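You operate a simulated robot arm through the tools that you are given. There is no shell and no other tool.

You are at the controls of a simulated robot arm. One attempt, no reset.

## Task
Oil knobs open, guard shut: run the rig at 750 rpm, then stop.
Fine: both oil knobs to OPEN before the start; hold the speed two seconds; press STOP, dial back to 0; leave the speed box on.
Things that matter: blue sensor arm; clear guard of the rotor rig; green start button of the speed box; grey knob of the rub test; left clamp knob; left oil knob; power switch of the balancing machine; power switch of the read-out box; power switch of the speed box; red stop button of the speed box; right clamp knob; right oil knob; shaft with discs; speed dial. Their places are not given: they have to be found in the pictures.

It is judged by the outcome, as a careful person would: the job done as asked, and still so three seconds after it is handed in. It fails if anything else is knocked over, pushed out of place, dropped, spilled or broken.

## Robot
A 6-joint arm with a two-finger gripper, fixed in place. Base frame: the origin is at the foot of the arm, x ahead of it, y to its left, z up. Units: cm, rad, N and s.
Its first joint turns from -2.897 to 2.897 rad. Payload 2.45 kg.
The TCP is the grasp point between the finger pads, 2 cm short of the fingertips. In the tool frame z runs along the fingers and y along their closing line. The gripper opens to 14 cm. The gripper's body begins 16.8 cm behind the TCP.
Orientation is that of the tool frame in the base frame, as [roll, pitch, yaw] about the fixed x, y, z axes, in that order (R = Rz(yaw) Ry(pitch) Rx(roll)). With the fingers straight down and closing along the base's y, the tool's x points along the base's -x, its y along +y and its z along -z.

## Interface
- The arm moves only by the tool send_rows. Its argument "rows" is a list of rows, each an object (a shift or turn left out is 0, a gripper value left out holds the last) with "xyz": the shift along the tool's x, y, z in units of 100 mm (1.0 is 100 mm), a list of three; "turn": the turn, a rotation vector about the tool's x, y, z in units of 45 degrees (1.0 is 45 degrees), a list of three. In form: [{"xyz": [x, y, z], "turn": [wx, wy, wz]}, ...]. A call has 1 to 20 rows; each row is the pose to reach, as a shift and turn from the pose commanded when the call began, along the tool's axes at that moment. "claw" is the gripper command, from -1 (shut) to 1 (fully open), values between in proportion, set as the call begins (left out, the last holds). A call with a number of a shift or a turn outside -1 to 1 is refused whole. Each row takes 0.2 s and may step no farther than 5 cm and 0.15 rad from the row before; otherwise, or with a gripper value out of range, the whole call is refused. A pose out of reach is approached as far as the arm can. The call stops where the force on the tool passes 90 N (or 10 N more than at its start, if that is more) or the arm is blocked; 0.2 s more then pass. The fingers move at their own pace (about 4.5 cm/s each) and stop on an object; they squeeze with about 26 N. The grip force told is the motor's: it shows also when the fingers shut on nothing. Time passes only in rows, and 0.2 s behind the last, so rows that repeat a pose let the fingers close. The reply holds the time, the measured pose of the TCP, the force on the tool along the base axes, the opening and the grip force, in the units named above and with some noise, with the torque about the TCP (base axes, N m) and any sound that the robot's microphone picked up.
- Cameras (640 x 400 px; columns grow to the right, rows downward): "scene" is fixed at [21.98, 50.07, 167.47]; the picture's right is [-0.43, -0.90, 0.00], its down [-0.63, 0.30, -0.72] and it looks along [0.64, -0.31, -0.70] (base axes); focal length 214 px, centre (320, 200). "wrist" rides on the gripper at [7.8, 1.1, -20.9] in the tool frame; the picture's right is [-0.14, 0.99, 0.00], its down [-0.92, -0.13, -0.37] and it looks along [-0.37, -0.05, 0.93] (tool axes); focal length 280 px, centre (320, 200).
- camera(camera): a new picture of that camera. It takes no simulated time.
- point_at(camera, pixels): there is no depth. For up to 12 entries [column, row, z] of the newest picture of that camera ("zoom" is the newest enlarged one), the place [x, y] in the base frame at which the ray of that pixel passes the height z, good to about 0.2 cm. It takes no simulated time.
- close_up(camera, box): a new picture of the part [left, top, right, bottom] of that camera's present view, enlarged. It takes no simulated time.
- close_job(): hands the job in; it is judged then, once.

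Unless the task says otherwise, let go and move clear before handing in.

The tools are called after "Call:" as name(argument=value, ...) on one line, values as JSON. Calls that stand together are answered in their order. send_rows: Moves the arm, as the interface text tells. Its arguments: {"type":"object","properties":{"rows":{"type":"array"},"claw":{"type":"number"}},"required":["rows"]} The other tools are called the same way: camera (camera) takes a picture; point_at (camera, pixels) gives the place at which the rays of pixels pass given heights; close_up (camera, box) takes an enlarged picture of a part of a camera's view; close_job () hands the job in.

At the start:

```text
clock: 0.0
tool_pos: [48.5, 29.07, 152.88]
tool_rot: [3.141, 0.001, -3.14]
wrist_force: [-0.6, -0.3, 0.0]
torque: [0.0, -0.01, -0.04]
width: 14.01
grip_force: 0.1
```

scene: 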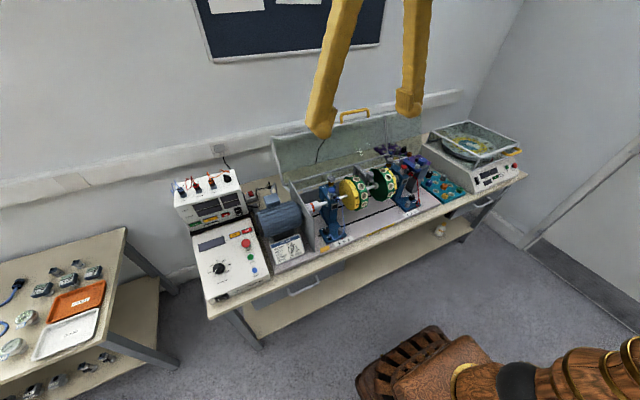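
wrist: 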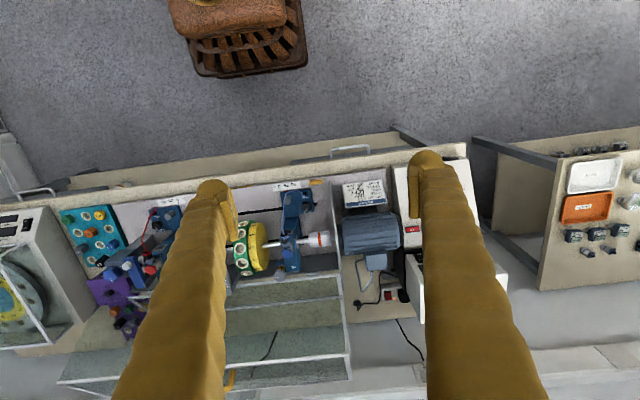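

The scene shows the speed box at about (225,265), the rotor rig with its guard open at about (350,165), and the arm's fingers in the top middle. I'll take enlarged pictures to find the controls.

Call:
close_up(camera="scene", box=[165, 160, 325, 320])

Call:
close_up(camera="scene", box=[260, 100, 460, 260])

Call:
close_up(camera="scene", box=[400, 100, 540, 220])

Call:
close_up(camera="wrist", box=[200, 130, 440, 360])

```text
2.50 times, centred on (245, 240) of scene
```

zoom: 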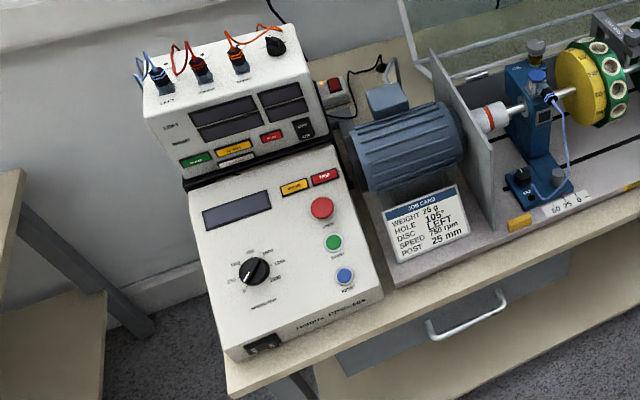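

```text
2.50 times, centred on (360, 180) of scene
```

zoom: 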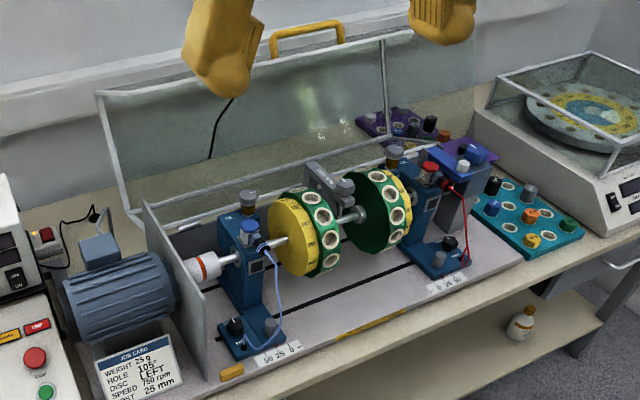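

```text
3.33 times, centred on (470, 160) of scene
```

zoom: 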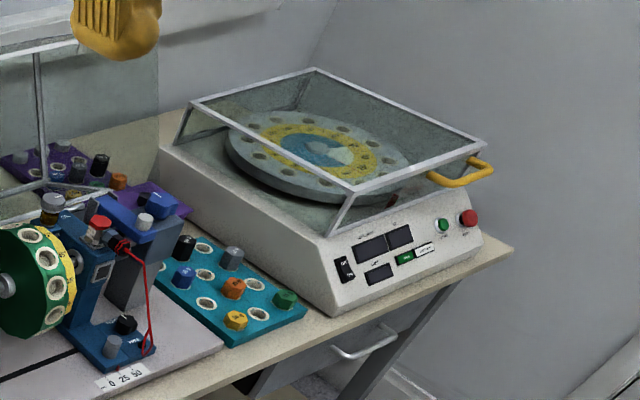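

```text
1.74 times, centred on (320, 245) of wrist
```

zoom: 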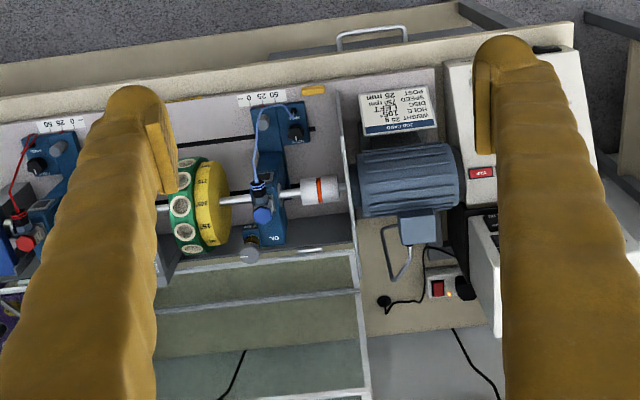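

The table works out at about z = 80 cm, and the speed box lies near y = 60–70. I'll move the arm towards the speed box in small steps so the wrist camera can see the controls.

Call:
send_rows(rows=[{"xyz": [0, 0.33, 0.33]}, {"xyz": [0, 0.66, 0.66]}, {"xyz": [0, 1.0, 1.0]}])

Call:
send_rows(rows=[{"xyz": [0, 0.33, 0.33]}, {"xyz": [0, 0.66, 0.66]}, {"xyz": [0, 1.0, 1.0]}])

Call:
camera(camera="wrist")

Call:
camera(camera="scene")

```text
clock: 0.8
tool_pos: [48.68, 39.06, 143.04]
tool_rot: [-3.14, 0.0, 3.141]
wrist_force: [-0.7, 0.2, -0.7]
torque: [0.05, -0.02, 0.03]
width: 14.0
grip_force: 0.0
```

```text
clock: 1.6
tool_pos: [48.5, 49.18, 133.24]
tool_rot: [3.141, 0.002, 3.139]
wrist_force: [-0.5, 0.2, 0.3]
torque: [0.01, -0.07, 0.05]
width: 13.98
grip_force: 0.0
```

```text
taken
```

wrist: 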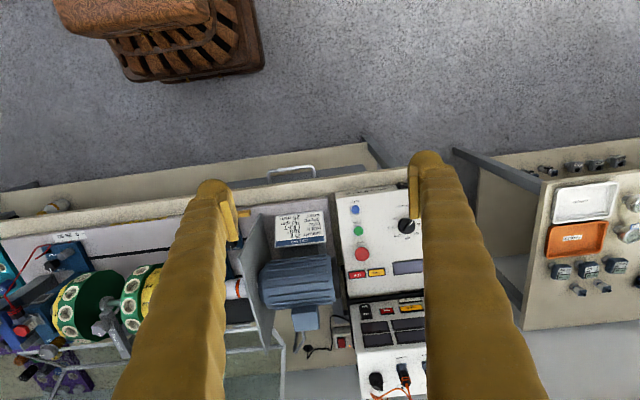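

```text
taken
```

scene: 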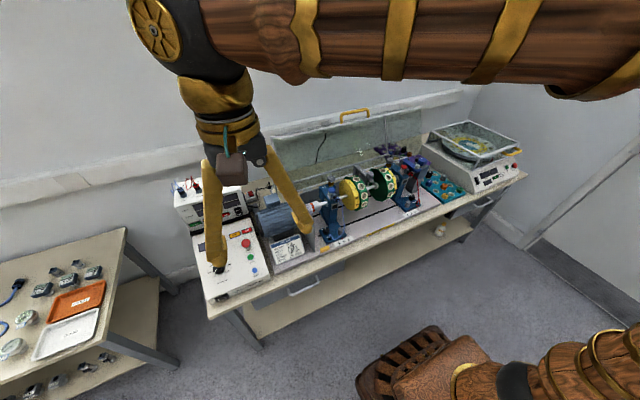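

The wrist picture shows the speed dial at (406,226) and the coloured buttons at (355,210), (358,230) and (362,254). I'll enlarge these areas to read the labels.

Call:
close_up(camera="wrist", box=[320, 180, 440, 300])

Call:
close_up(camera="scene", box=[190, 220, 290, 310])

Call:
close_up(camera="scene", box=[305, 150, 385, 250])

Call:
close_up(camera="scene", box=[370, 135, 440, 215])

Call:
close_up(camera="wrist", box=[0, 220, 180, 370])

```text
3.33 times, centred on (380, 240) of wrist
```

zoom: 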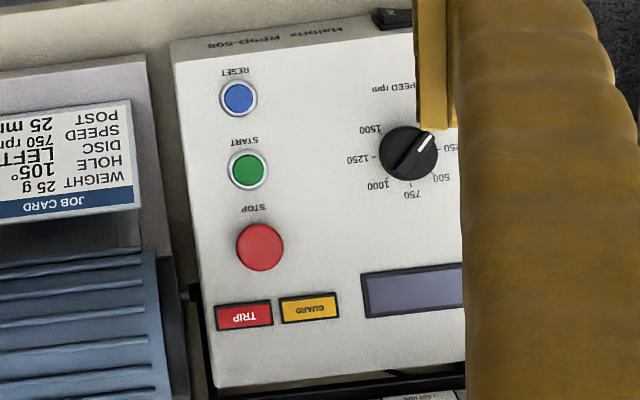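

```text
4.44 times, centred on (240, 265) of scene
```

zoom: 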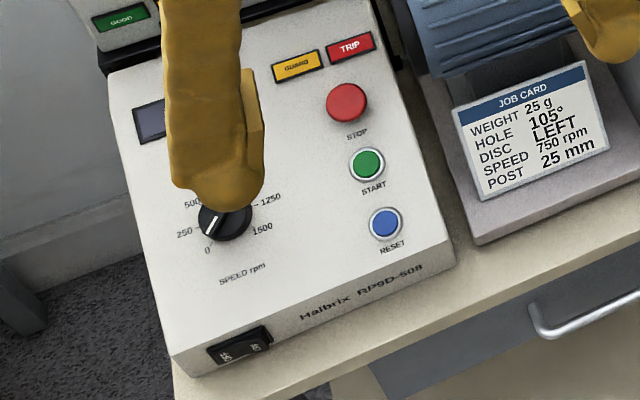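

```text
4.00 times, centred on (345, 200) of scene
```

zoom: 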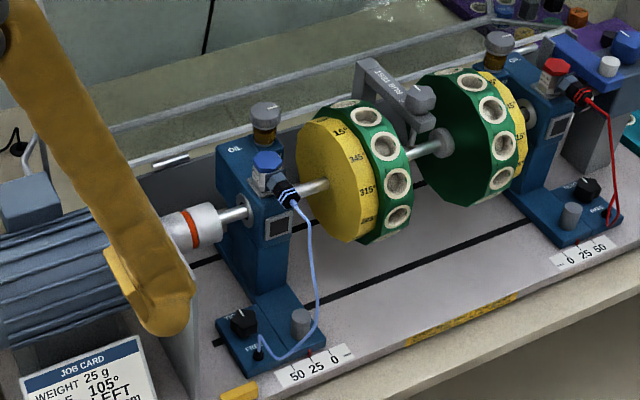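

```text
5.00 times, centred on (405, 175) of scene
```

zoom: 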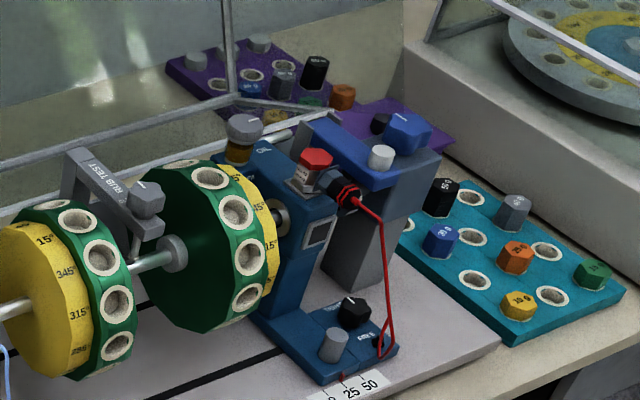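

```text
2.67 times, centred on (90, 295) of wrist
```

zoom: 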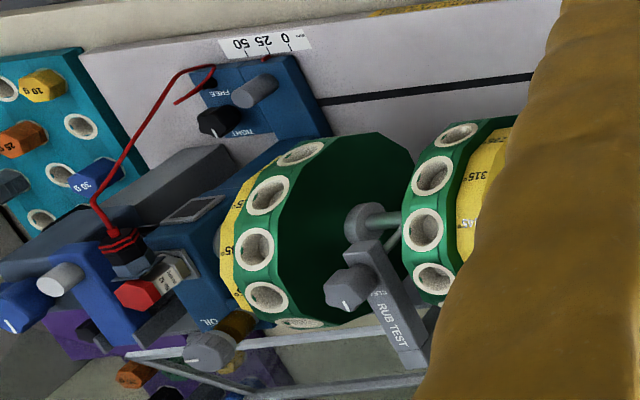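

The controls are readable: the dial points at 0, START is green, STOP is red, and the power rocker is on the front face. I'll triangulate positions with rays from both cameras.

Call:
camera(camera="wrist")

Call:
point_at(camera="wrist", pixels=[[406.7, 225.9, 80], [406.7, 225.9, 95], [361.9, 254.1, 80], [361.9, 254.1, 95], [358.2, 231, 80], [358.2, 231, 95], [355.5, 209.5, 80], [355.5, 209.5, 95], [335.5, 192.5, 80], [335.5, 192.5, 95]])

Call:
camera(camera="scene")

Call:
point_at(camera="scene", pixels=[[218.5, 269, 80], [218.5, 269, 95], [246, 243, 80], [246, 243, 95], [250.5, 257, 80], [250.5, 257, 95], [254.6, 270, 80], [254.6, 270, 95]])

```text
taken
```

wrist: 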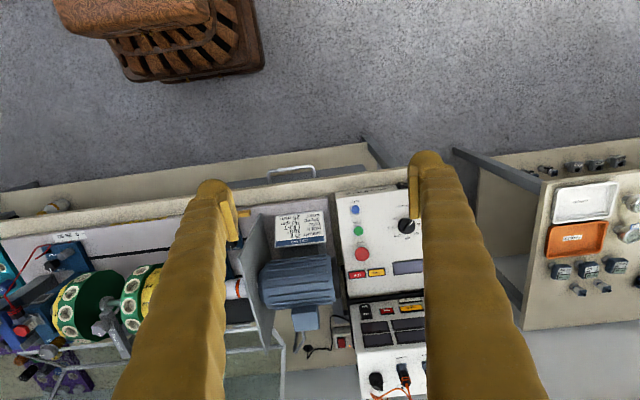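

```text
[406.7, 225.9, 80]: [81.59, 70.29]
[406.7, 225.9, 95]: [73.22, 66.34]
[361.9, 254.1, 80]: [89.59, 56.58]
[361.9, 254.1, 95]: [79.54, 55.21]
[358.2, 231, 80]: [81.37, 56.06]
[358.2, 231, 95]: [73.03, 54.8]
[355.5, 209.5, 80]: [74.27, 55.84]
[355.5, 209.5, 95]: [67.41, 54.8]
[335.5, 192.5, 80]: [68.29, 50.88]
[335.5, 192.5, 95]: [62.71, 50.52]
```

```text
taken
```

scene: 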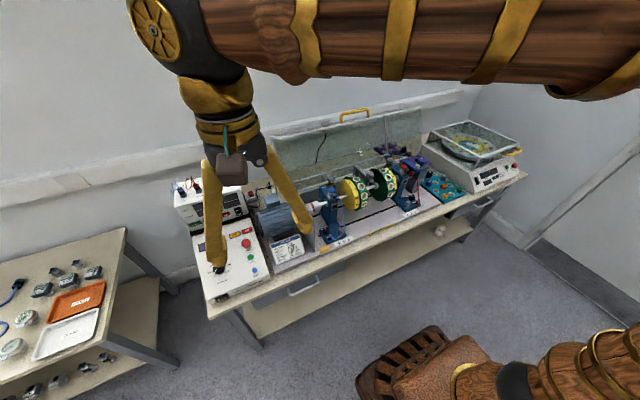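

```text
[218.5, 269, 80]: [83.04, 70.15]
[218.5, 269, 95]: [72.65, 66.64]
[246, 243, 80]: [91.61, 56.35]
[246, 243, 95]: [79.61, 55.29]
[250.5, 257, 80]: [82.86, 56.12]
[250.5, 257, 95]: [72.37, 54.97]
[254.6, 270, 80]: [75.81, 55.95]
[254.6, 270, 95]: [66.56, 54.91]
```

Rays from the two cameras meet at dial ≈ (75.6, 67.5, 90.8), START ≈ (75.6, 55.2, 90.4) and STOP ≈ (79, 55.2, 95). I'll shut the fingers and move nearer for a better look at the front rocker.

Call:
send_rows(rows=[{"xyz": [0.2, 0.3, 0.25]}, {"xyz": [0.4, 0.6, 0.5]}, {"xyz": [0.6, 0.9, 0.75]}, {"xyz": [0.8, 1.0, 1.0]}], claw=-1)

Call:
send_rows(rows=[{"xyz": [0, 0.3, 0.3]}, {"xyz": [0, 0.5, 0.6]}, {"xyz": [0, 0.5, 0.8]}])

Call:
camera(camera="wrist")

Call:
camera(camera="scene")

```text
clock: 2.6
tool_pos: [42.1, 58.9, 121.18]
tool_rot: [-3.12, -0.012, 3.126]
wrist_force: [-0.7, -0.2, -0.5]
torque: [0.01, 0.01, 0.0]
width: 5.15
grip_force: 0.0
```

```text
clock: 3.4
tool_pos: [40.51, 63.95, 115.04]
tool_rot: [3.139, 0.002, -3.14]
wrist_force: [0.5, -0.2, 0.0]
torque: [0.01, -0.01, -0.04]
width: 0.01
grip_force: 16.1
```

```text
taken
```

wrist: 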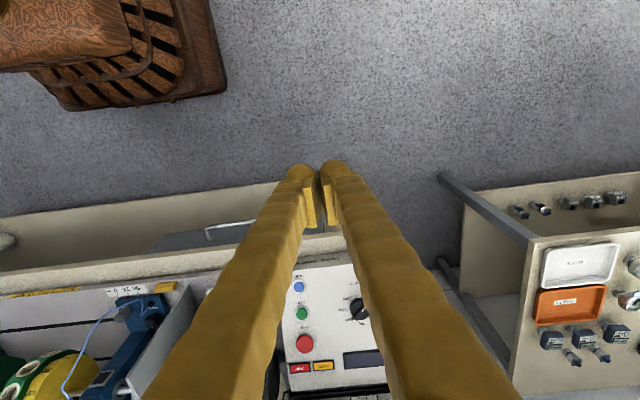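

```text
taken
```

scene: 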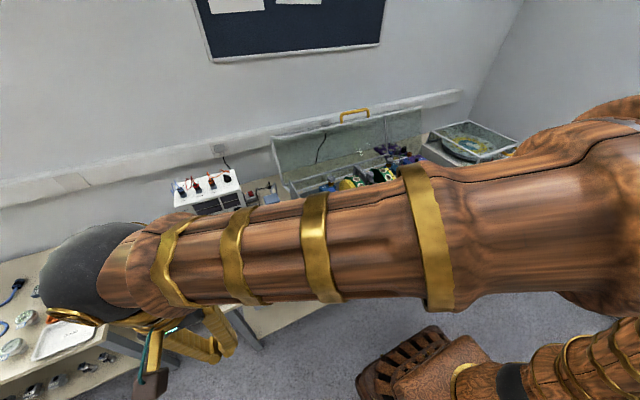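

The arm blocks the scene camera, and the fingers are shut at (40.5, 64, 115), ahead of the box. I'll tilt the tool forwards by 45° so the wrist camera sees the front face of the speed box and the rig from the front.

Call:
send_rows(rows=[{"turn": [0, -0.17, 0]}, {"turn": [0, -0.34, 0]}, {"turn": [0, -0.51, 0]}, {"turn": [0, -0.68, 0]}, {"turn": [0, -0.85, 0]}, {"turn": [0, -1.0, 0]}])

Call:
camera(camera="wrist")

```text
clock: 4.7
tool_pos: [50.95, 57.31, 112.86]
tool_rot: [-3.105, 0.667, 2.999]
wrist_force: [0.8, -0.6, 0.3]
torque: [0.01, -0.03, -0.02]
width: 0.01
grip_force: 26.3
stopped in row 6: the arm was blocked; the commanded pose is now the measured one
```

```text
taken
```

wrist: 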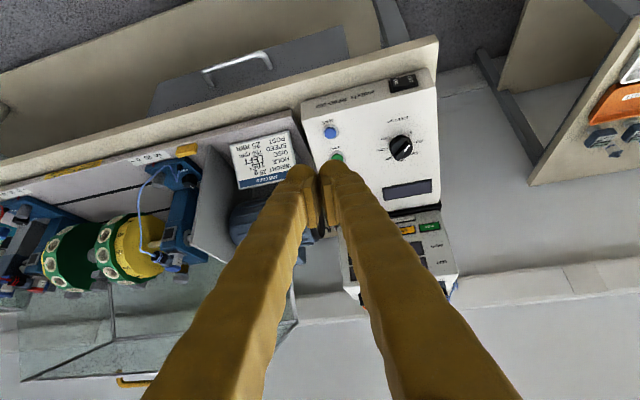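

The move stopped at a limit of the arm with the TCP at (51, 57.3, 112.9), tilted 0.67 rad. The wrist picture now shows the rocker at (403,82) and the dial at (401,147), so I'll enlarge both and the rig on the left.

Call:
close_up(camera="wrist", box=[290, 60, 450, 210])

Call:
close_up(camera="wrist", box=[375, 60, 435, 100])

Call:
close_up(camera="wrist", box=[0, 140, 230, 300])

```text
2.67 times, centred on (370, 135) of wrist
```

zoom: 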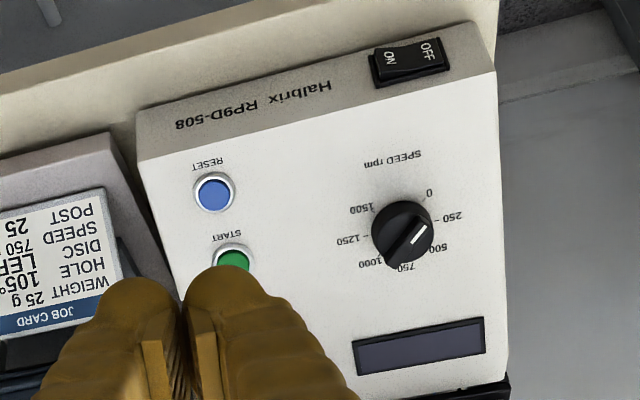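

```text
10.00 times, centred on (405, 80) of wrist
```

zoom: 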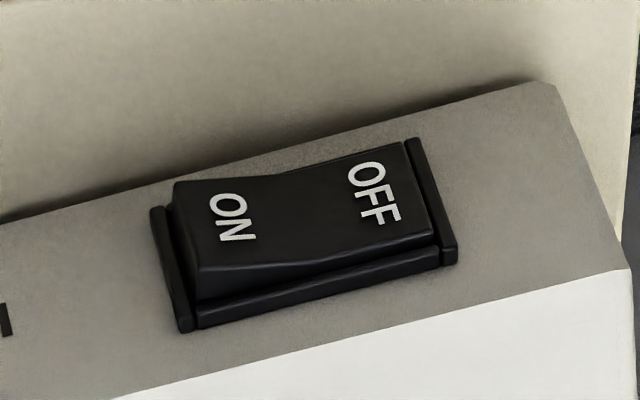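

```text
2.50 times, centred on (115, 220) of wrist
```

zoom: 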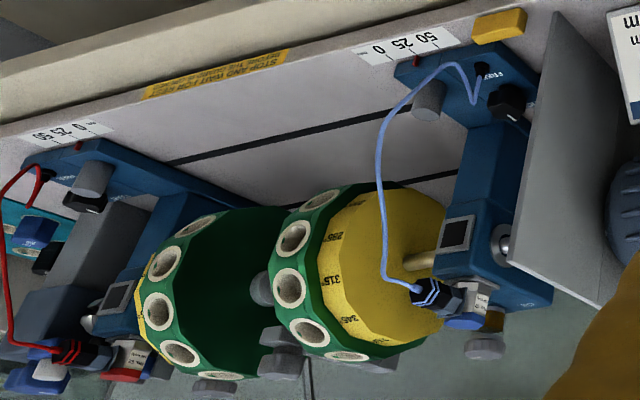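

The rocker shows OFF pressed in and ON (smaller y) standing proud, so the box is off, and the dial reads 0. I'll straighten the tool, open the fingers and move above the rig to see the oil knobs and the guard.

Call:
send_rows(rows=[{"turn": [0, 0.17, 0], "xyz": [0, 0, -0.3]}, {"turn": [0, 0.34, 0], "xyz": [0, 0, -0.6]}, {"turn": [0, 0.51, 0], "xyz": [0, 0, -0.9]}, {"turn": [0, 0.68, 0], "xyz": [0, 0, -1.0]}, {"turn": [0, 0.85, 0], "xyz": [0, 0, -1.0]}], claw=1)

Call:
camera(camera="scene")

```text
clock: 5.9
tool_pos: [44.77, 58.97, 120.54]
tool_rot: [-3.112, -0.005, 2.981]
wrist_force: [0.2, -0.4, -0.2]
torque: [0.03, -0.01, -0.01]
width: 10.61
grip_force: 0.1
```

```text
taken
```

scene: 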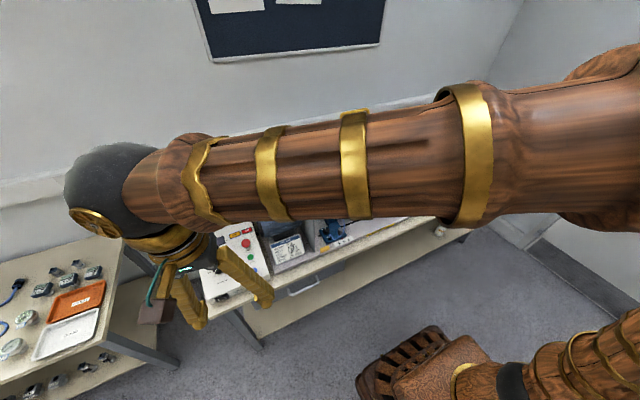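

The tool is nearly vertical again at (44.8, 59, 120.5). I'll fix the small yaw error while moving up and across towards the rig.

Call:
send_rows(rows=[{"turn": [-0.019, 0, -0.1], "xyz": [-0.1, -0.33, -0.33]}, {"turn": [-0.038, 0, -0.204], "xyz": [-0.2, -0.66, -0.66]}, {"turn": [-0.038, 0, -0.204], "xyz": [-0.3, -1.0, -1.0]}])

Call:
send_rows(rows=[{"xyz": [-0.1, -0.33, -0.33]}, {"xyz": [-0.2, -0.66, -0.66]}, {"xyz": [-0.3, -1.0, -1.0]}])

Call:
send_rows(rows=[{"xyz": [-0.1, -0.45, -0.1]}, {"xyz": [-0.2, -0.9, -0.2]}, {"xyz": [-0.3, -1.0, -0.4]}])

Call:
send_rows(rows=[{"xyz": [-0.1, -0.45, 0]}, {"xyz": [-0.2, -0.9, 0]}, {"xyz": [-0.5, -1.0, 0]}])

Call:
send_rows(rows=[{"xyz": [-0.1, -0.45, 0]}, {"xyz": [-0.2, -0.9, 0]}, {"xyz": [-0.5, -1.0, 0]}])

Call:
camera(camera="wrist")

Call:
camera(camera="scene")

```text
clock: 6.9
tool_pos: [48.17, 48.61, 128.82]
tool_rot: [-3.117, -0.028, 3.112]
wrist_force: [-0.3, -0.8, 1.0]
torque: [0.05, 0.01, -0.03]
width: 13.99
grip_force: 0.0
stopped in row 3: the arm was blocked; the commanded pose is now the measured one
```

```text
clock: 7.7
tool_pos: [50.87, 38.75, 139.38]
tool_rot: [-3.122, -0.02, 3.118]
wrist_force: [-0.4, -0.1, -0.7]
torque: [0.02, 0.05, 0.0]
width: 14.01
grip_force: 0.1
```

```text
clock: 8.5
tool_pos: [53.63, 28.63, 143.25]
tool_rot: [-3.123, -0.022, 3.119]
wrist_force: [-0.2, 0.6, -0.7]
torque: [-0.01, -0.02, 0.0]
width: 14.01
grip_force: 0.1
```

```text
clock: 9.3
tool_pos: [58.41, 18.66, 143.45]
tool_rot: [-3.124, -0.021, 3.119]
wrist_force: [1.1, -0.5, 0.2]
torque: [0.04, -0.02, -0.03]
width: 14.0
grip_force: 0.0
```

```text
clock: 10.1
tool_pos: [63.13, 8.51, 143.54]
tool_rot: [-3.123, -0.022, 3.117]
wrist_force: [0.0, 0.1, -0.8]
torque: [0.01, -0.03, 0.01]
width: 13.99
grip_force: 0.1
```

```text
taken
```

wrist: 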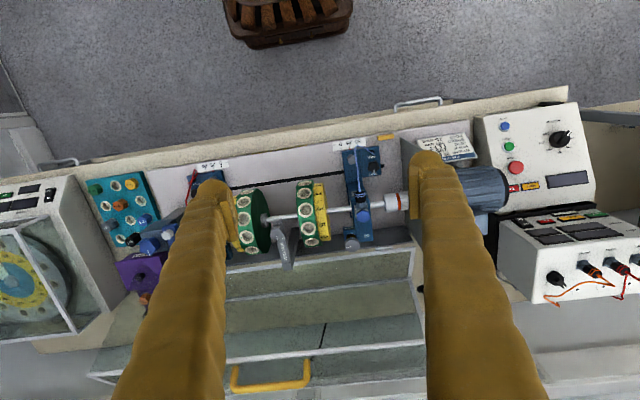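

```text
taken
```

scene: 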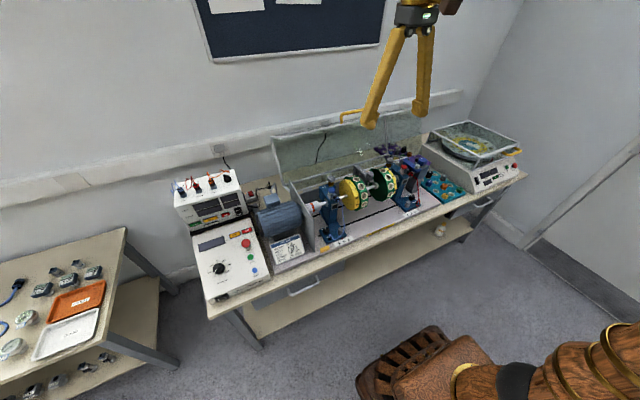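

The whole rig is now in view: guard handle at (271,375), left pedestal at (362,195) and right pedestal hidden behind the left finger. I'll enlarge these parts.

Call:
close_up(camera="wrist", box=[230, 130, 430, 280])

Call:
close_up(camera="wrist", box=[80, 150, 240, 320])

Call:
close_up(camera="wrist", box=[330, 130, 400, 260])

Call:
close_up(camera="scene", box=[260, 95, 440, 255])

```text
2.67 times, centred on (330, 205) of wrist
```

zoom: 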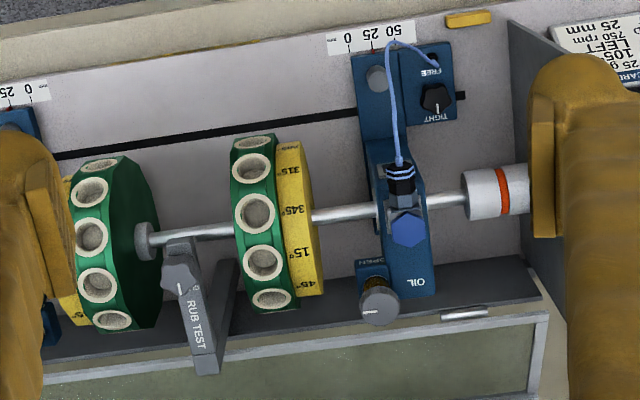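

```text
2.35 times, centred on (160, 235) of wrist
```

zoom: 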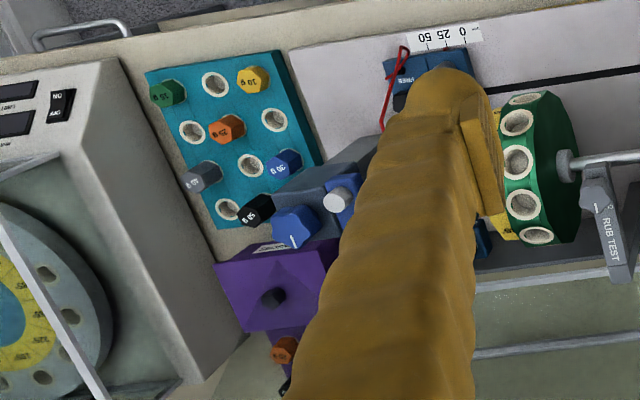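

```text
3.08 times, centred on (365, 195) of wrist
```

zoom: 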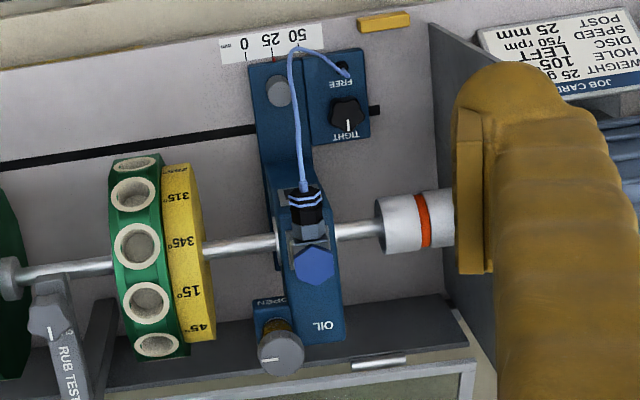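

```text
2.50 times, centred on (350, 175) of scene
```

zoom: 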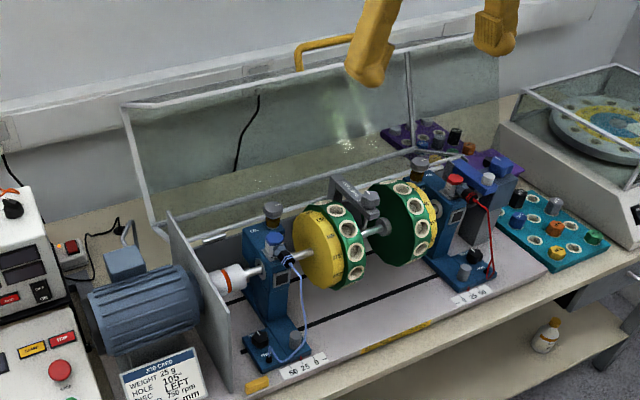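

The left clamp reads TIGHT, and the left oil knob's pointer lies sideways with "OPEN" printed in front of it. I'll get rays for the guard corners and the handle, then move right to see the other pedestal.

Call:
camera(camera="wrist")

Call:
close_up(camera="wrist", box=[80, 240, 440, 400])

Call:
point_at(camera="wrist", pixels=[[310, 362, 100], [310, 362, 130], [233, 372, 100], [233, 372, 130], [424, 341, 100], [424, 341, 130], [411, 250, 80], [411, 250, 100], [90, 378, 100], [90, 378, 130], [350, 244, 100], [350, 244, 110]])

Call:
point_at(camera="scene", pixels=[[341, 121, 100], [341, 121, 130], [271, 137, 100], [271, 137, 130], [285, 184, 80], [285, 184, 100], [331.3, 178, 100], [331.3, 178, 110], [389.8, 160.6, 100], [389.8, 160.6, 110]])

```text
taken
```

wrist: 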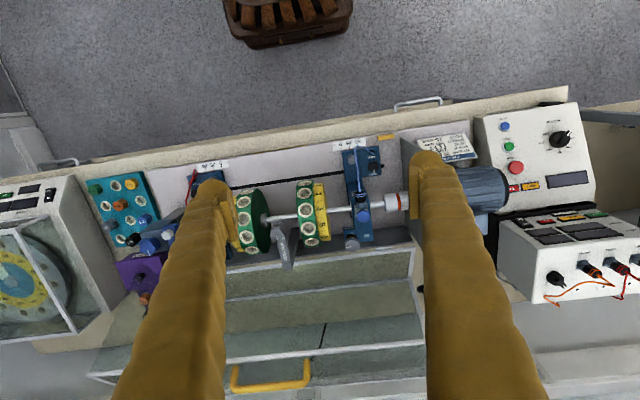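

```text
1.78 times, centred on (260, 320) of wrist
```

zoom: 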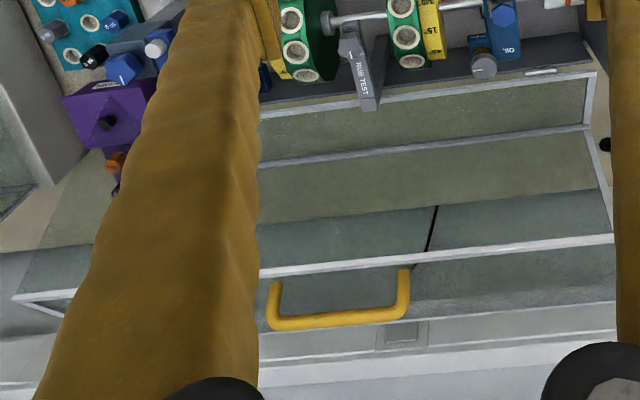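

```text
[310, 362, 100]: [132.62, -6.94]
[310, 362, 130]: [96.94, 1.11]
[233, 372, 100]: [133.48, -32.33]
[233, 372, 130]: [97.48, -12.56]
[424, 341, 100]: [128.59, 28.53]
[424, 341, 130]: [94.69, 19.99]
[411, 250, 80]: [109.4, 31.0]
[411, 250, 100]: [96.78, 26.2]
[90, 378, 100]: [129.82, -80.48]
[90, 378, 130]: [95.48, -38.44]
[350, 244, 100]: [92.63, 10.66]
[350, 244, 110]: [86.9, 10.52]
```

```text
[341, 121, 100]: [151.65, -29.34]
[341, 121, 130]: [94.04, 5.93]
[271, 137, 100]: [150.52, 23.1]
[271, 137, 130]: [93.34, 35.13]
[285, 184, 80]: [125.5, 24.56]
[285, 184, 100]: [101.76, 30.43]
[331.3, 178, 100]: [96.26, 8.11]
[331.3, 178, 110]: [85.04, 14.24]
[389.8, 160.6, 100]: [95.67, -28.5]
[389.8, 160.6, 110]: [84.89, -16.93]
```

The guard handle's left end triangulates to about (101.7, 0.5, 126) and the left oil knob to about (89, 10.7, 106). I'll move 20 cm to the right to see the right pedestal and sensor arm.

Call:
send_rows(rows=[{"xyz": [0, -0.45, 0]}, {"xyz": [0, -0.9, 0]}, {"xyz": [0, -1.0, 0]}])

Call:
send_rows(rows=[{"xyz": [0, -0.45, 0]}, {"xyz": [0, -0.9, 0]}, {"xyz": [0, -1.0, 0]}])

Call:
camera(camera="wrist")

Call:
close_up(camera="wrist", box=[220, 140, 420, 300])

Call:
close_up(camera="wrist", box=[240, 180, 320, 260])

Call:
camera(camera="scene")

```text
clock: 10.9
tool_pos: [62.99, -1.48, 143.68]
tool_rot: [-3.123, -0.023, 3.119]
wrist_force: [-0.3, 0.1, -0.6]
torque: [-0.01, 0.02, -0.01]
width: 14.01
grip_force: 0.0
```

```text
clock: 11.7
tool_pos: [62.78, -11.46, 143.78]
tool_rot: [-3.122, -0.024, 3.118]
wrist_force: [0.1, 0.4, 1.3]
torque: [0.02, 0.0, -0.01]
width: 13.99
grip_force: 0.0
```

```text
taken
```

wrist: 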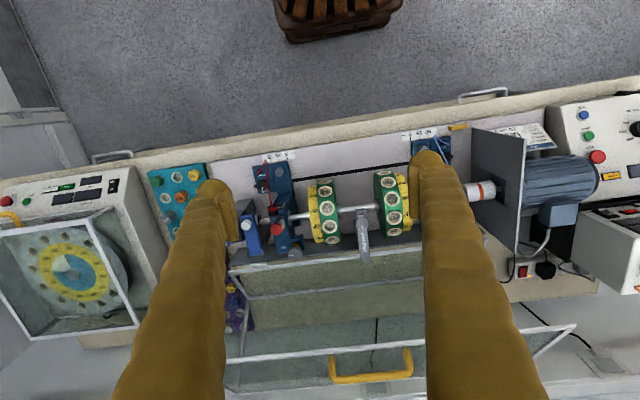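

```text
2.50 times, centred on (320, 220) of wrist
```

zoom: 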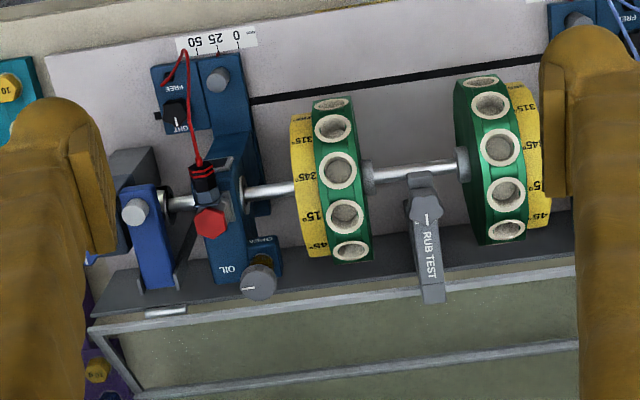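

```text
5.00 times, centred on (280, 220) of wrist
```

zoom: 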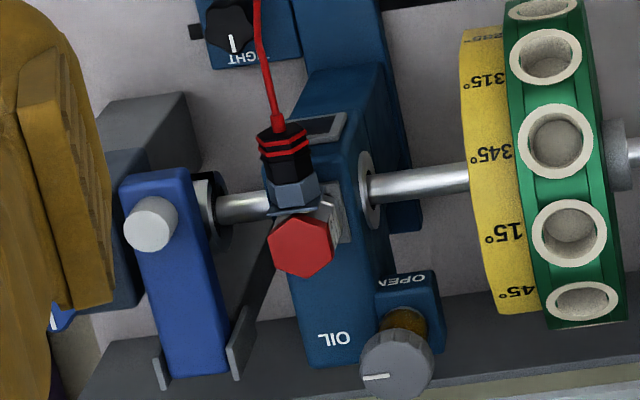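

```text
taken
```

scene: 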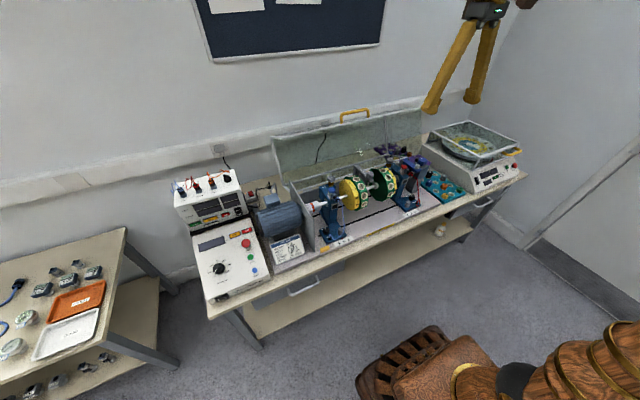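

The right clamp reads TIGHT, the blue arm rests in brackets beside the shaft end, and both oil knobs' pointers lie towards −y with OPEN in front. I'll zoom in more to find the SHUT label and the guard's right end.

Call:
close_up(camera="scene", box=[318, 165, 346, 195])

Call:
close_up(camera="scene", box=[378, 148, 420, 180])

Call:
close_up(camera="wrist", box=[280, 225, 320, 265])

Call:
close_up(camera="wrist", box=[190, 240, 330, 400])

Call:
close_up(camera="scene", box=[340, 95, 440, 185])

```text
13.33 times, centred on (332, 180) of scene
```

zoom: 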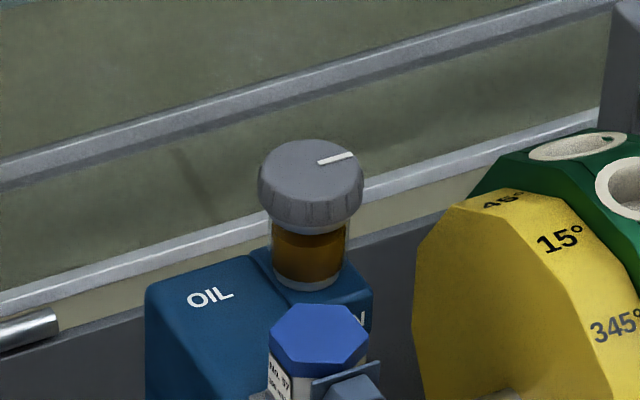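

```text
12.50 times, centred on (399, 164) of scene
```

zoom: 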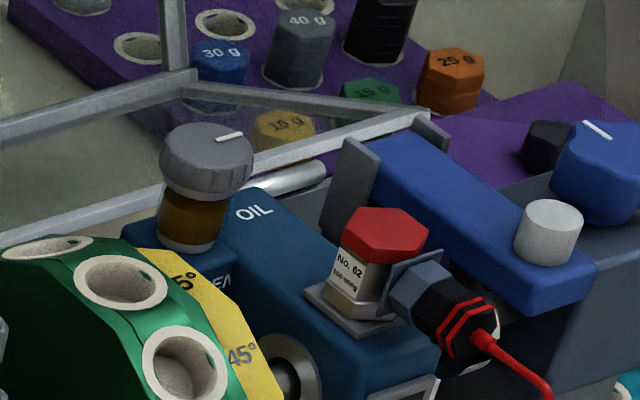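

```text
10.00 times, centred on (300, 245) of wrist
```

zoom: 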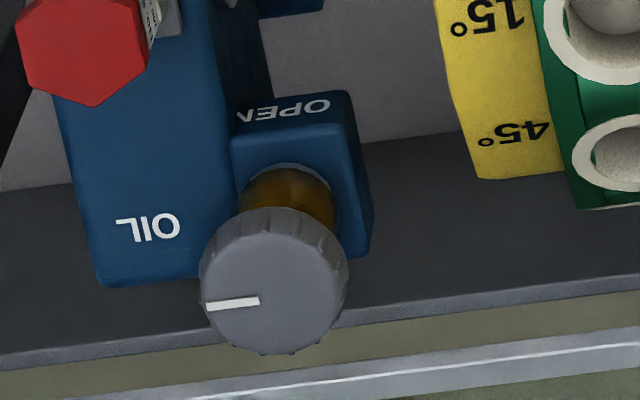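

```text
2.50 times, centred on (260, 320) of wrist
```

zoom: 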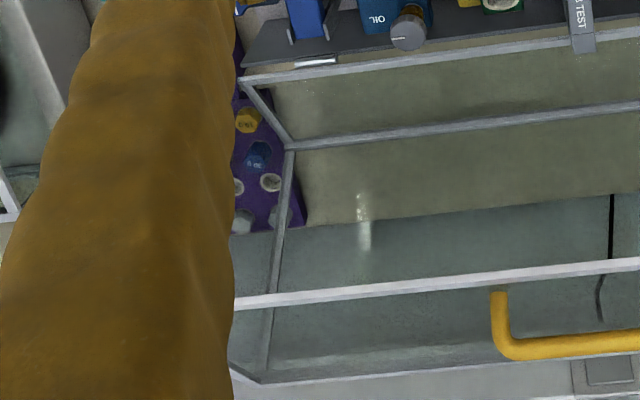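

```text
4.44 times, centred on (390, 140) of scene
```

zoom: 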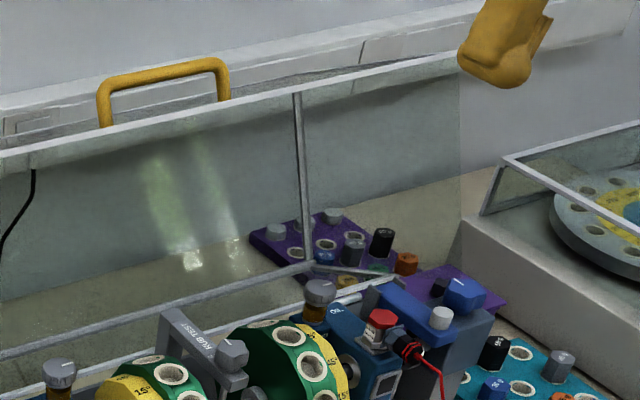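

The oil cups show only an OPEN label in front of each knob, with pointers turned 90° away, and the guard is a box hinged low at the back with its handle standing up. I'll triangulate the handle, guard corners and knobs more exactly.

Call:
point_at(camera="wrist", pixels=[[338, 380, 120], [338, 380, 130], [408, 371, 120], [408, 371, 130], [574, 325, 115], [574, 325, 125], [228, 272, 80], [228, 272, 95], [298, 249, 100], [298, 249, 110]])

Call:
point_at(camera="scene", pixels=[[342, 114.5, 120], [342, 114.5, 130], [366.5, 110, 120], [366.5, 110, 130], [272, 136.5, 115], [272, 136.5, 125], [389.3, 161, 100], [389.3, 161, 110], [331.3, 178, 100], [331.3, 178, 110]])

Call:
close_up(camera="scene", box=[260, 120, 320, 230])

Call:
close_up(camera="wrist", box=[460, 220, 620, 380])

```text
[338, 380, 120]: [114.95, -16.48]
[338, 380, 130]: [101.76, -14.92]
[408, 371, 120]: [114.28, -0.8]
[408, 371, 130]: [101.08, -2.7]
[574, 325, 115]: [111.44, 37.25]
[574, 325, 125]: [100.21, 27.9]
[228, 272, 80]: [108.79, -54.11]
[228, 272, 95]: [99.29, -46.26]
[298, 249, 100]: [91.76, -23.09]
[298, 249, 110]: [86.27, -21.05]
```

```text
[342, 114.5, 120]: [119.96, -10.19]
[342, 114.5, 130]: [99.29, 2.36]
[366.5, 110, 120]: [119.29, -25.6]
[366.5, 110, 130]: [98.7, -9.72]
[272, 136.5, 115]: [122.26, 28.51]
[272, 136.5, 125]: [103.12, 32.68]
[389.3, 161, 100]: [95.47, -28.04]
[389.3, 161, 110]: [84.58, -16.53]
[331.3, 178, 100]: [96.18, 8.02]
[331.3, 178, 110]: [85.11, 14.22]
```

```text
3.64 times, centred on (290, 175) of scene
```

zoom: 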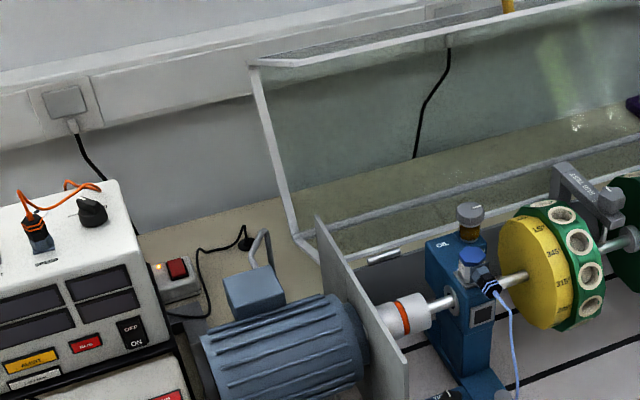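

```text
2.50 times, centred on (540, 300) of wrist
```

zoom: 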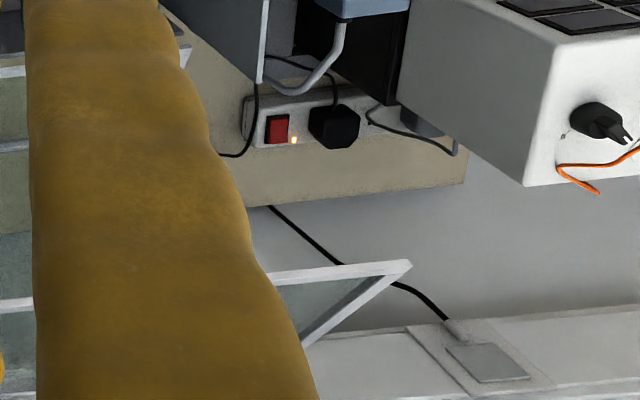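

The handle bar runs from about (105, −2, 127) to (106.7, −15.5, 126.3), so the table is turned about 7° and the handle is at the edge of reach. I'll check which guard corners match in the two views.

Call:
point_at(camera="wrist", pixels=[[532, 358, 115], [532, 358, 125], [576, 325, 115], [576, 325, 125], [248, 299, 80], [248, 299, 100], [238, 393, 110], [238, 393, 125], [332, 354, 115], [332, 354, 125], [411, 346, 115], [411, 346, 125]])

Call:
point_at(camera="scene", pixels=[[273, 137.1, 115], [273, 137.1, 125], [281.8, 138, 115], [281.8, 138, 125], [284, 184.5, 80], [284, 184.5, 100], [290, 192, 80], [290, 192, 100], [341.6, 123.2, 115], [341.6, 123.2, 125], [369.4, 116.8, 115], [369.4, 116.8, 125]])

Call:
close_up(camera="scene", box=[262, 120, 302, 150])

Call:
close_up(camera="scene", box=[395, 100, 435, 130])

Call:
close_up(camera="scene", box=[330, 100, 380, 135])

```text
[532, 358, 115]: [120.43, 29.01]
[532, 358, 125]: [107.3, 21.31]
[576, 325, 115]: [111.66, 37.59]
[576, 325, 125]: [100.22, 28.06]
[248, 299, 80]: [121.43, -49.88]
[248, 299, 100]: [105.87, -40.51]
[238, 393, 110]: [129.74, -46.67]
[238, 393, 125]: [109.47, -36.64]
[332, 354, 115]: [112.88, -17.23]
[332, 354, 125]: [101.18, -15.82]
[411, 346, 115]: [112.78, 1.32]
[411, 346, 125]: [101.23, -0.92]
```

```text
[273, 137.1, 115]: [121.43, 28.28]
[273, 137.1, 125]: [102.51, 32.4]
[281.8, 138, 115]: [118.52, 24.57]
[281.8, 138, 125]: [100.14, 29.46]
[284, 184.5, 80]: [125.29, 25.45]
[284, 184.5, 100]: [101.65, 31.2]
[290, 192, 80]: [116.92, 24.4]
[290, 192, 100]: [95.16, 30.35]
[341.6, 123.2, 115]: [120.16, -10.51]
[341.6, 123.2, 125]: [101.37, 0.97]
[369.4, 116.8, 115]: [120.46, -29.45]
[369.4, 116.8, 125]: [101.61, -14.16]
```

```text
13.33 times, centred on (282, 135) of scene
```

zoom: 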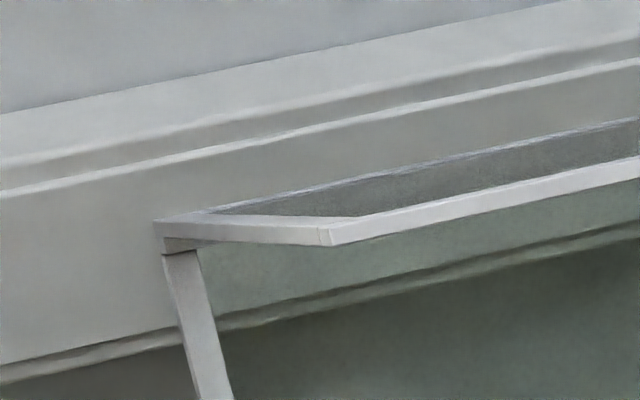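

```text
13.33 times, centred on (415, 115) of scene
```

zoom: 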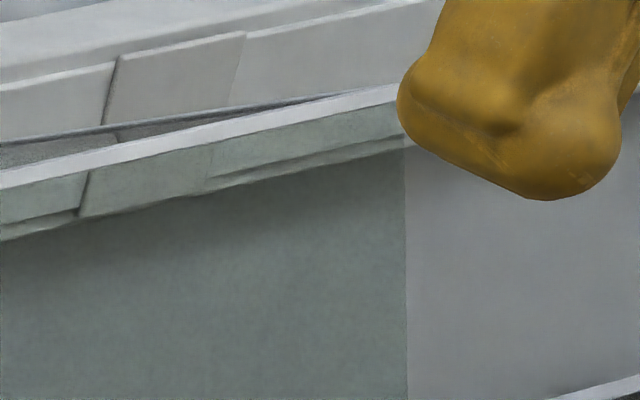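

```text
11.43 times, centred on (355, 118) of scene
```

zoom: 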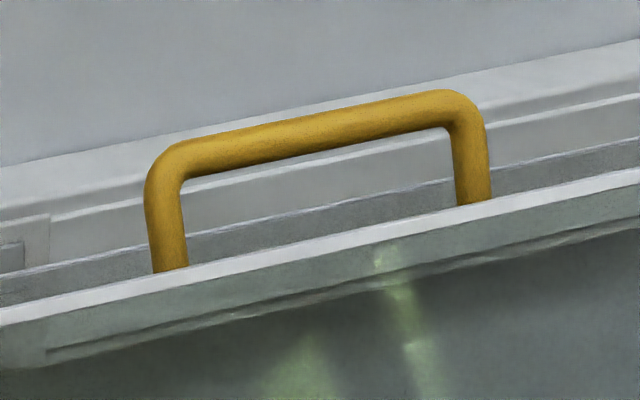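

The guard works out as a sloped box hinged at about x = 99, z = 95, with its handle bar at about (105, −9, 127), swinging roughly 114° to close. First the oil knobs: I'll straighten the tool and move above the left one at about (88.7, 11, 106).

Call:
send_rows(rows=[{"xyz": [-0.3, 0.35, 0], "turn": [-0.025, -0.031, -0.03]}, {"xyz": [-0.6, 0.7, 0], "turn": [-0.025, -0.031, -0.03]}, {"xyz": [-0.9, 1.0, 0.1], "turn": [-0.025, -0.031, -0.03]}])

Call:
send_rows(rows=[{"xyz": [-0.2, 0.35, 0.2]}, {"xyz": [-0.4, 0.7, 0.4]}, {"xyz": [-0.6, 1.0, 0.6]}, {"xyz": [-0.8, 1.0, 0.9]}, {"xyz": [-0.8, 1.0, 1.0]}])

Call:
camera(camera="wrist")

Call:
camera(camera="scene")

```text
clock: 12.5
tool_pos: [71.94, -1.52, 142.38]
tool_rot: [-3.141, 0.002, -3.141]
wrist_force: [0.0, -0.2, -0.1]
torque: [0.0, -0.08, 0.0]
width: 13.98
grip_force: 0.0
```

```text
clock: 13.7
tool_pos: [79.89, 8.52, 132.41]
tool_rot: [3.141, 0.001, 3.141]
wrist_force: [1.2, -0.1, 0.5]
torque: [-0.02, -0.03, -0.01]
width: 13.99
grip_force: 0.0
```

```text
taken
```

wrist: 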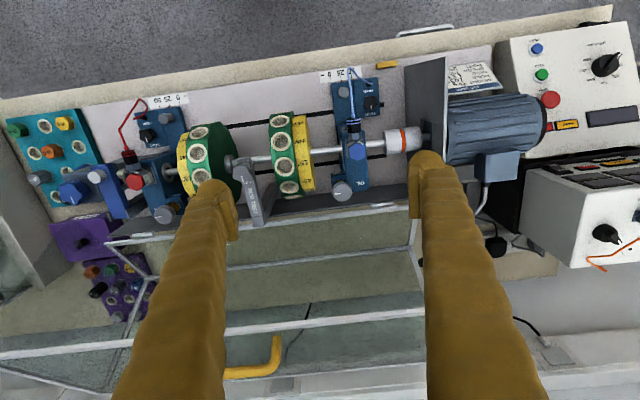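

```text
taken
```

scene: 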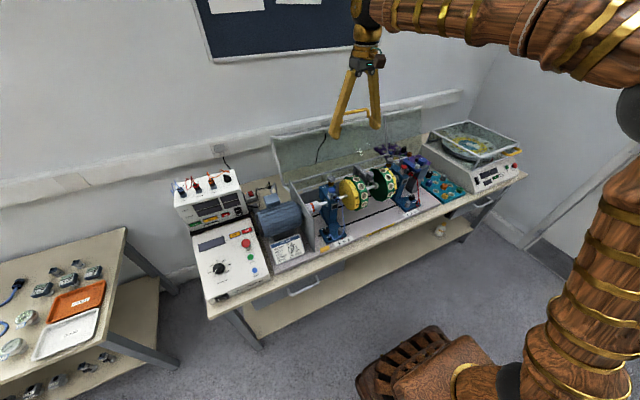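

Both pedestals are in view, with the left oil knob at (341,191) and the right one at (165,214). I'll zoom in on each for their outlines and pointers.

Call:
close_up(camera="wrist", box=[310, 130, 390, 210])

Call:
close_up(camera="wrist", box=[110, 150, 210, 240])

Call:
point_at(camera="wrist", pixels=[[341.5, 190.5, 100], [341.5, 190.5, 107], [165, 214, 100], [165, 214, 107], [113, 240, 95], [154, 278, 88], [275, 365, 127], [235, 375, 127], [270, 158, 98], [385, 147, 98], [220, 330, 124], [400, 310, 124]])

```text
5.00 times, centred on (350, 170) of wrist
```

zoom: 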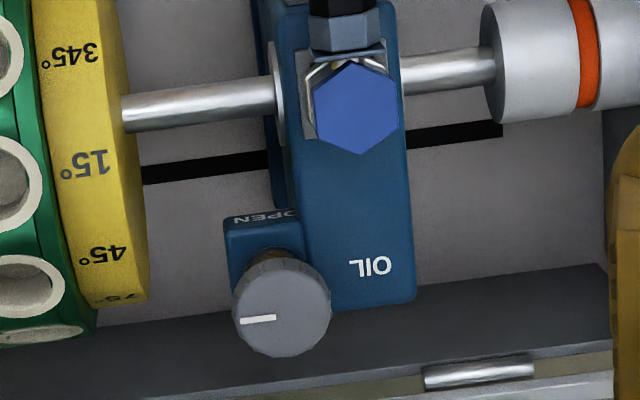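

```text
4.44 times, centred on (160, 195) of wrist
```

zoom: 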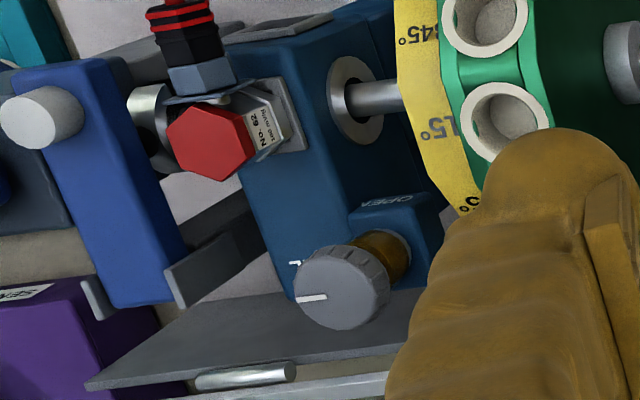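

```text
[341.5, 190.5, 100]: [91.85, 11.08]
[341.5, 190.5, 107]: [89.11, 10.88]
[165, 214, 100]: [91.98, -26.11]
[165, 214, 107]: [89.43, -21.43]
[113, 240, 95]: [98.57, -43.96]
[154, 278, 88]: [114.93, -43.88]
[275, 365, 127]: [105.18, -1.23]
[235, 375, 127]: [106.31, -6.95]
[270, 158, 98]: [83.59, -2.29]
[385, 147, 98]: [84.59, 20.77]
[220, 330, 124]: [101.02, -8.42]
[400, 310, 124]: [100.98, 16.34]
```

The left knob's top is at about (90.1, 11.2, 105.5), 3.4 cm across, and the right one mirrors it at about (90.4, −22.6, 105.3). I'll narrow the fingers to 6 cm and come down above the left knob.

Call:
send_rows(rows=[{"xyz": [-0.3, 0.09, 0.3]}, {"xyz": [-0.6, 0.18, 0.6]}, {"xyz": [-0.9, 0.27, 0.9]}], claw=-0.14)

Call:
send_rows(rows=[{"xyz": [-0.1, 0, 0.3]}, {"xyz": [-0.1, 0, 0.6]}, {"xyz": [-0.1, 0, 0.9]}])

Call:
camera(camera="wrist")

Call:
close_up(camera="scene", box=[300, 130, 400, 220])

```text
clock: 14.5
tool_pos: [89.05, 11.12, 123.61]
tool_rot: [-3.141, 0.002, -3.141]
wrist_force: [-0.3, 0.7, 0.5]
torque: [-0.03, -0.08, 0.01]
width: 6.95
grip_force: 0.1
```

```text
clock: 15.3
tool_pos: [89.99, 10.83, 114.55]
tool_rot: [3.141, 0.004, -3.141]
wrist_force: [0.0, -0.3, 0.0]
torque: [0.03, -0.02, 0.02]
width: 6.01
grip_force: 0.1
```

```text
taken
```

wrist: 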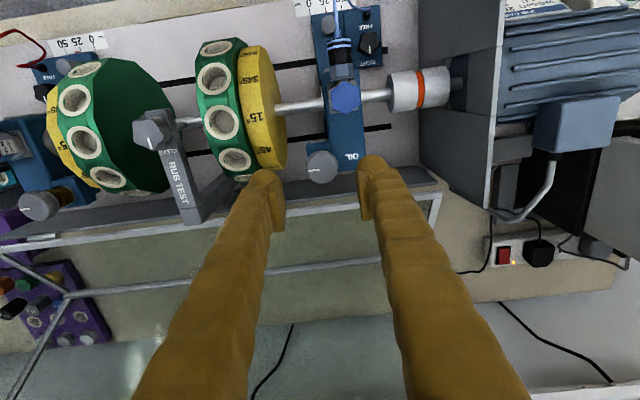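

```text
4.44 times, centred on (350, 175) of scene
```

zoom: 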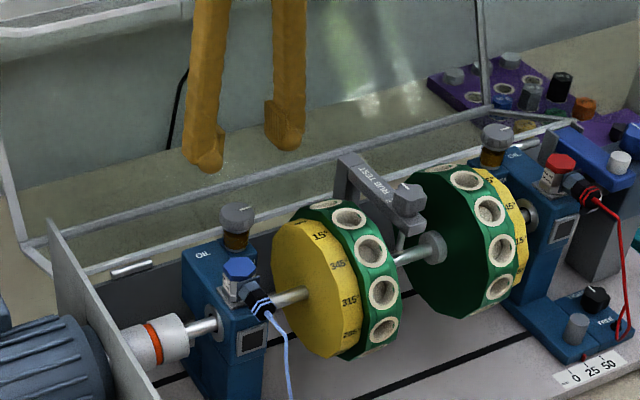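

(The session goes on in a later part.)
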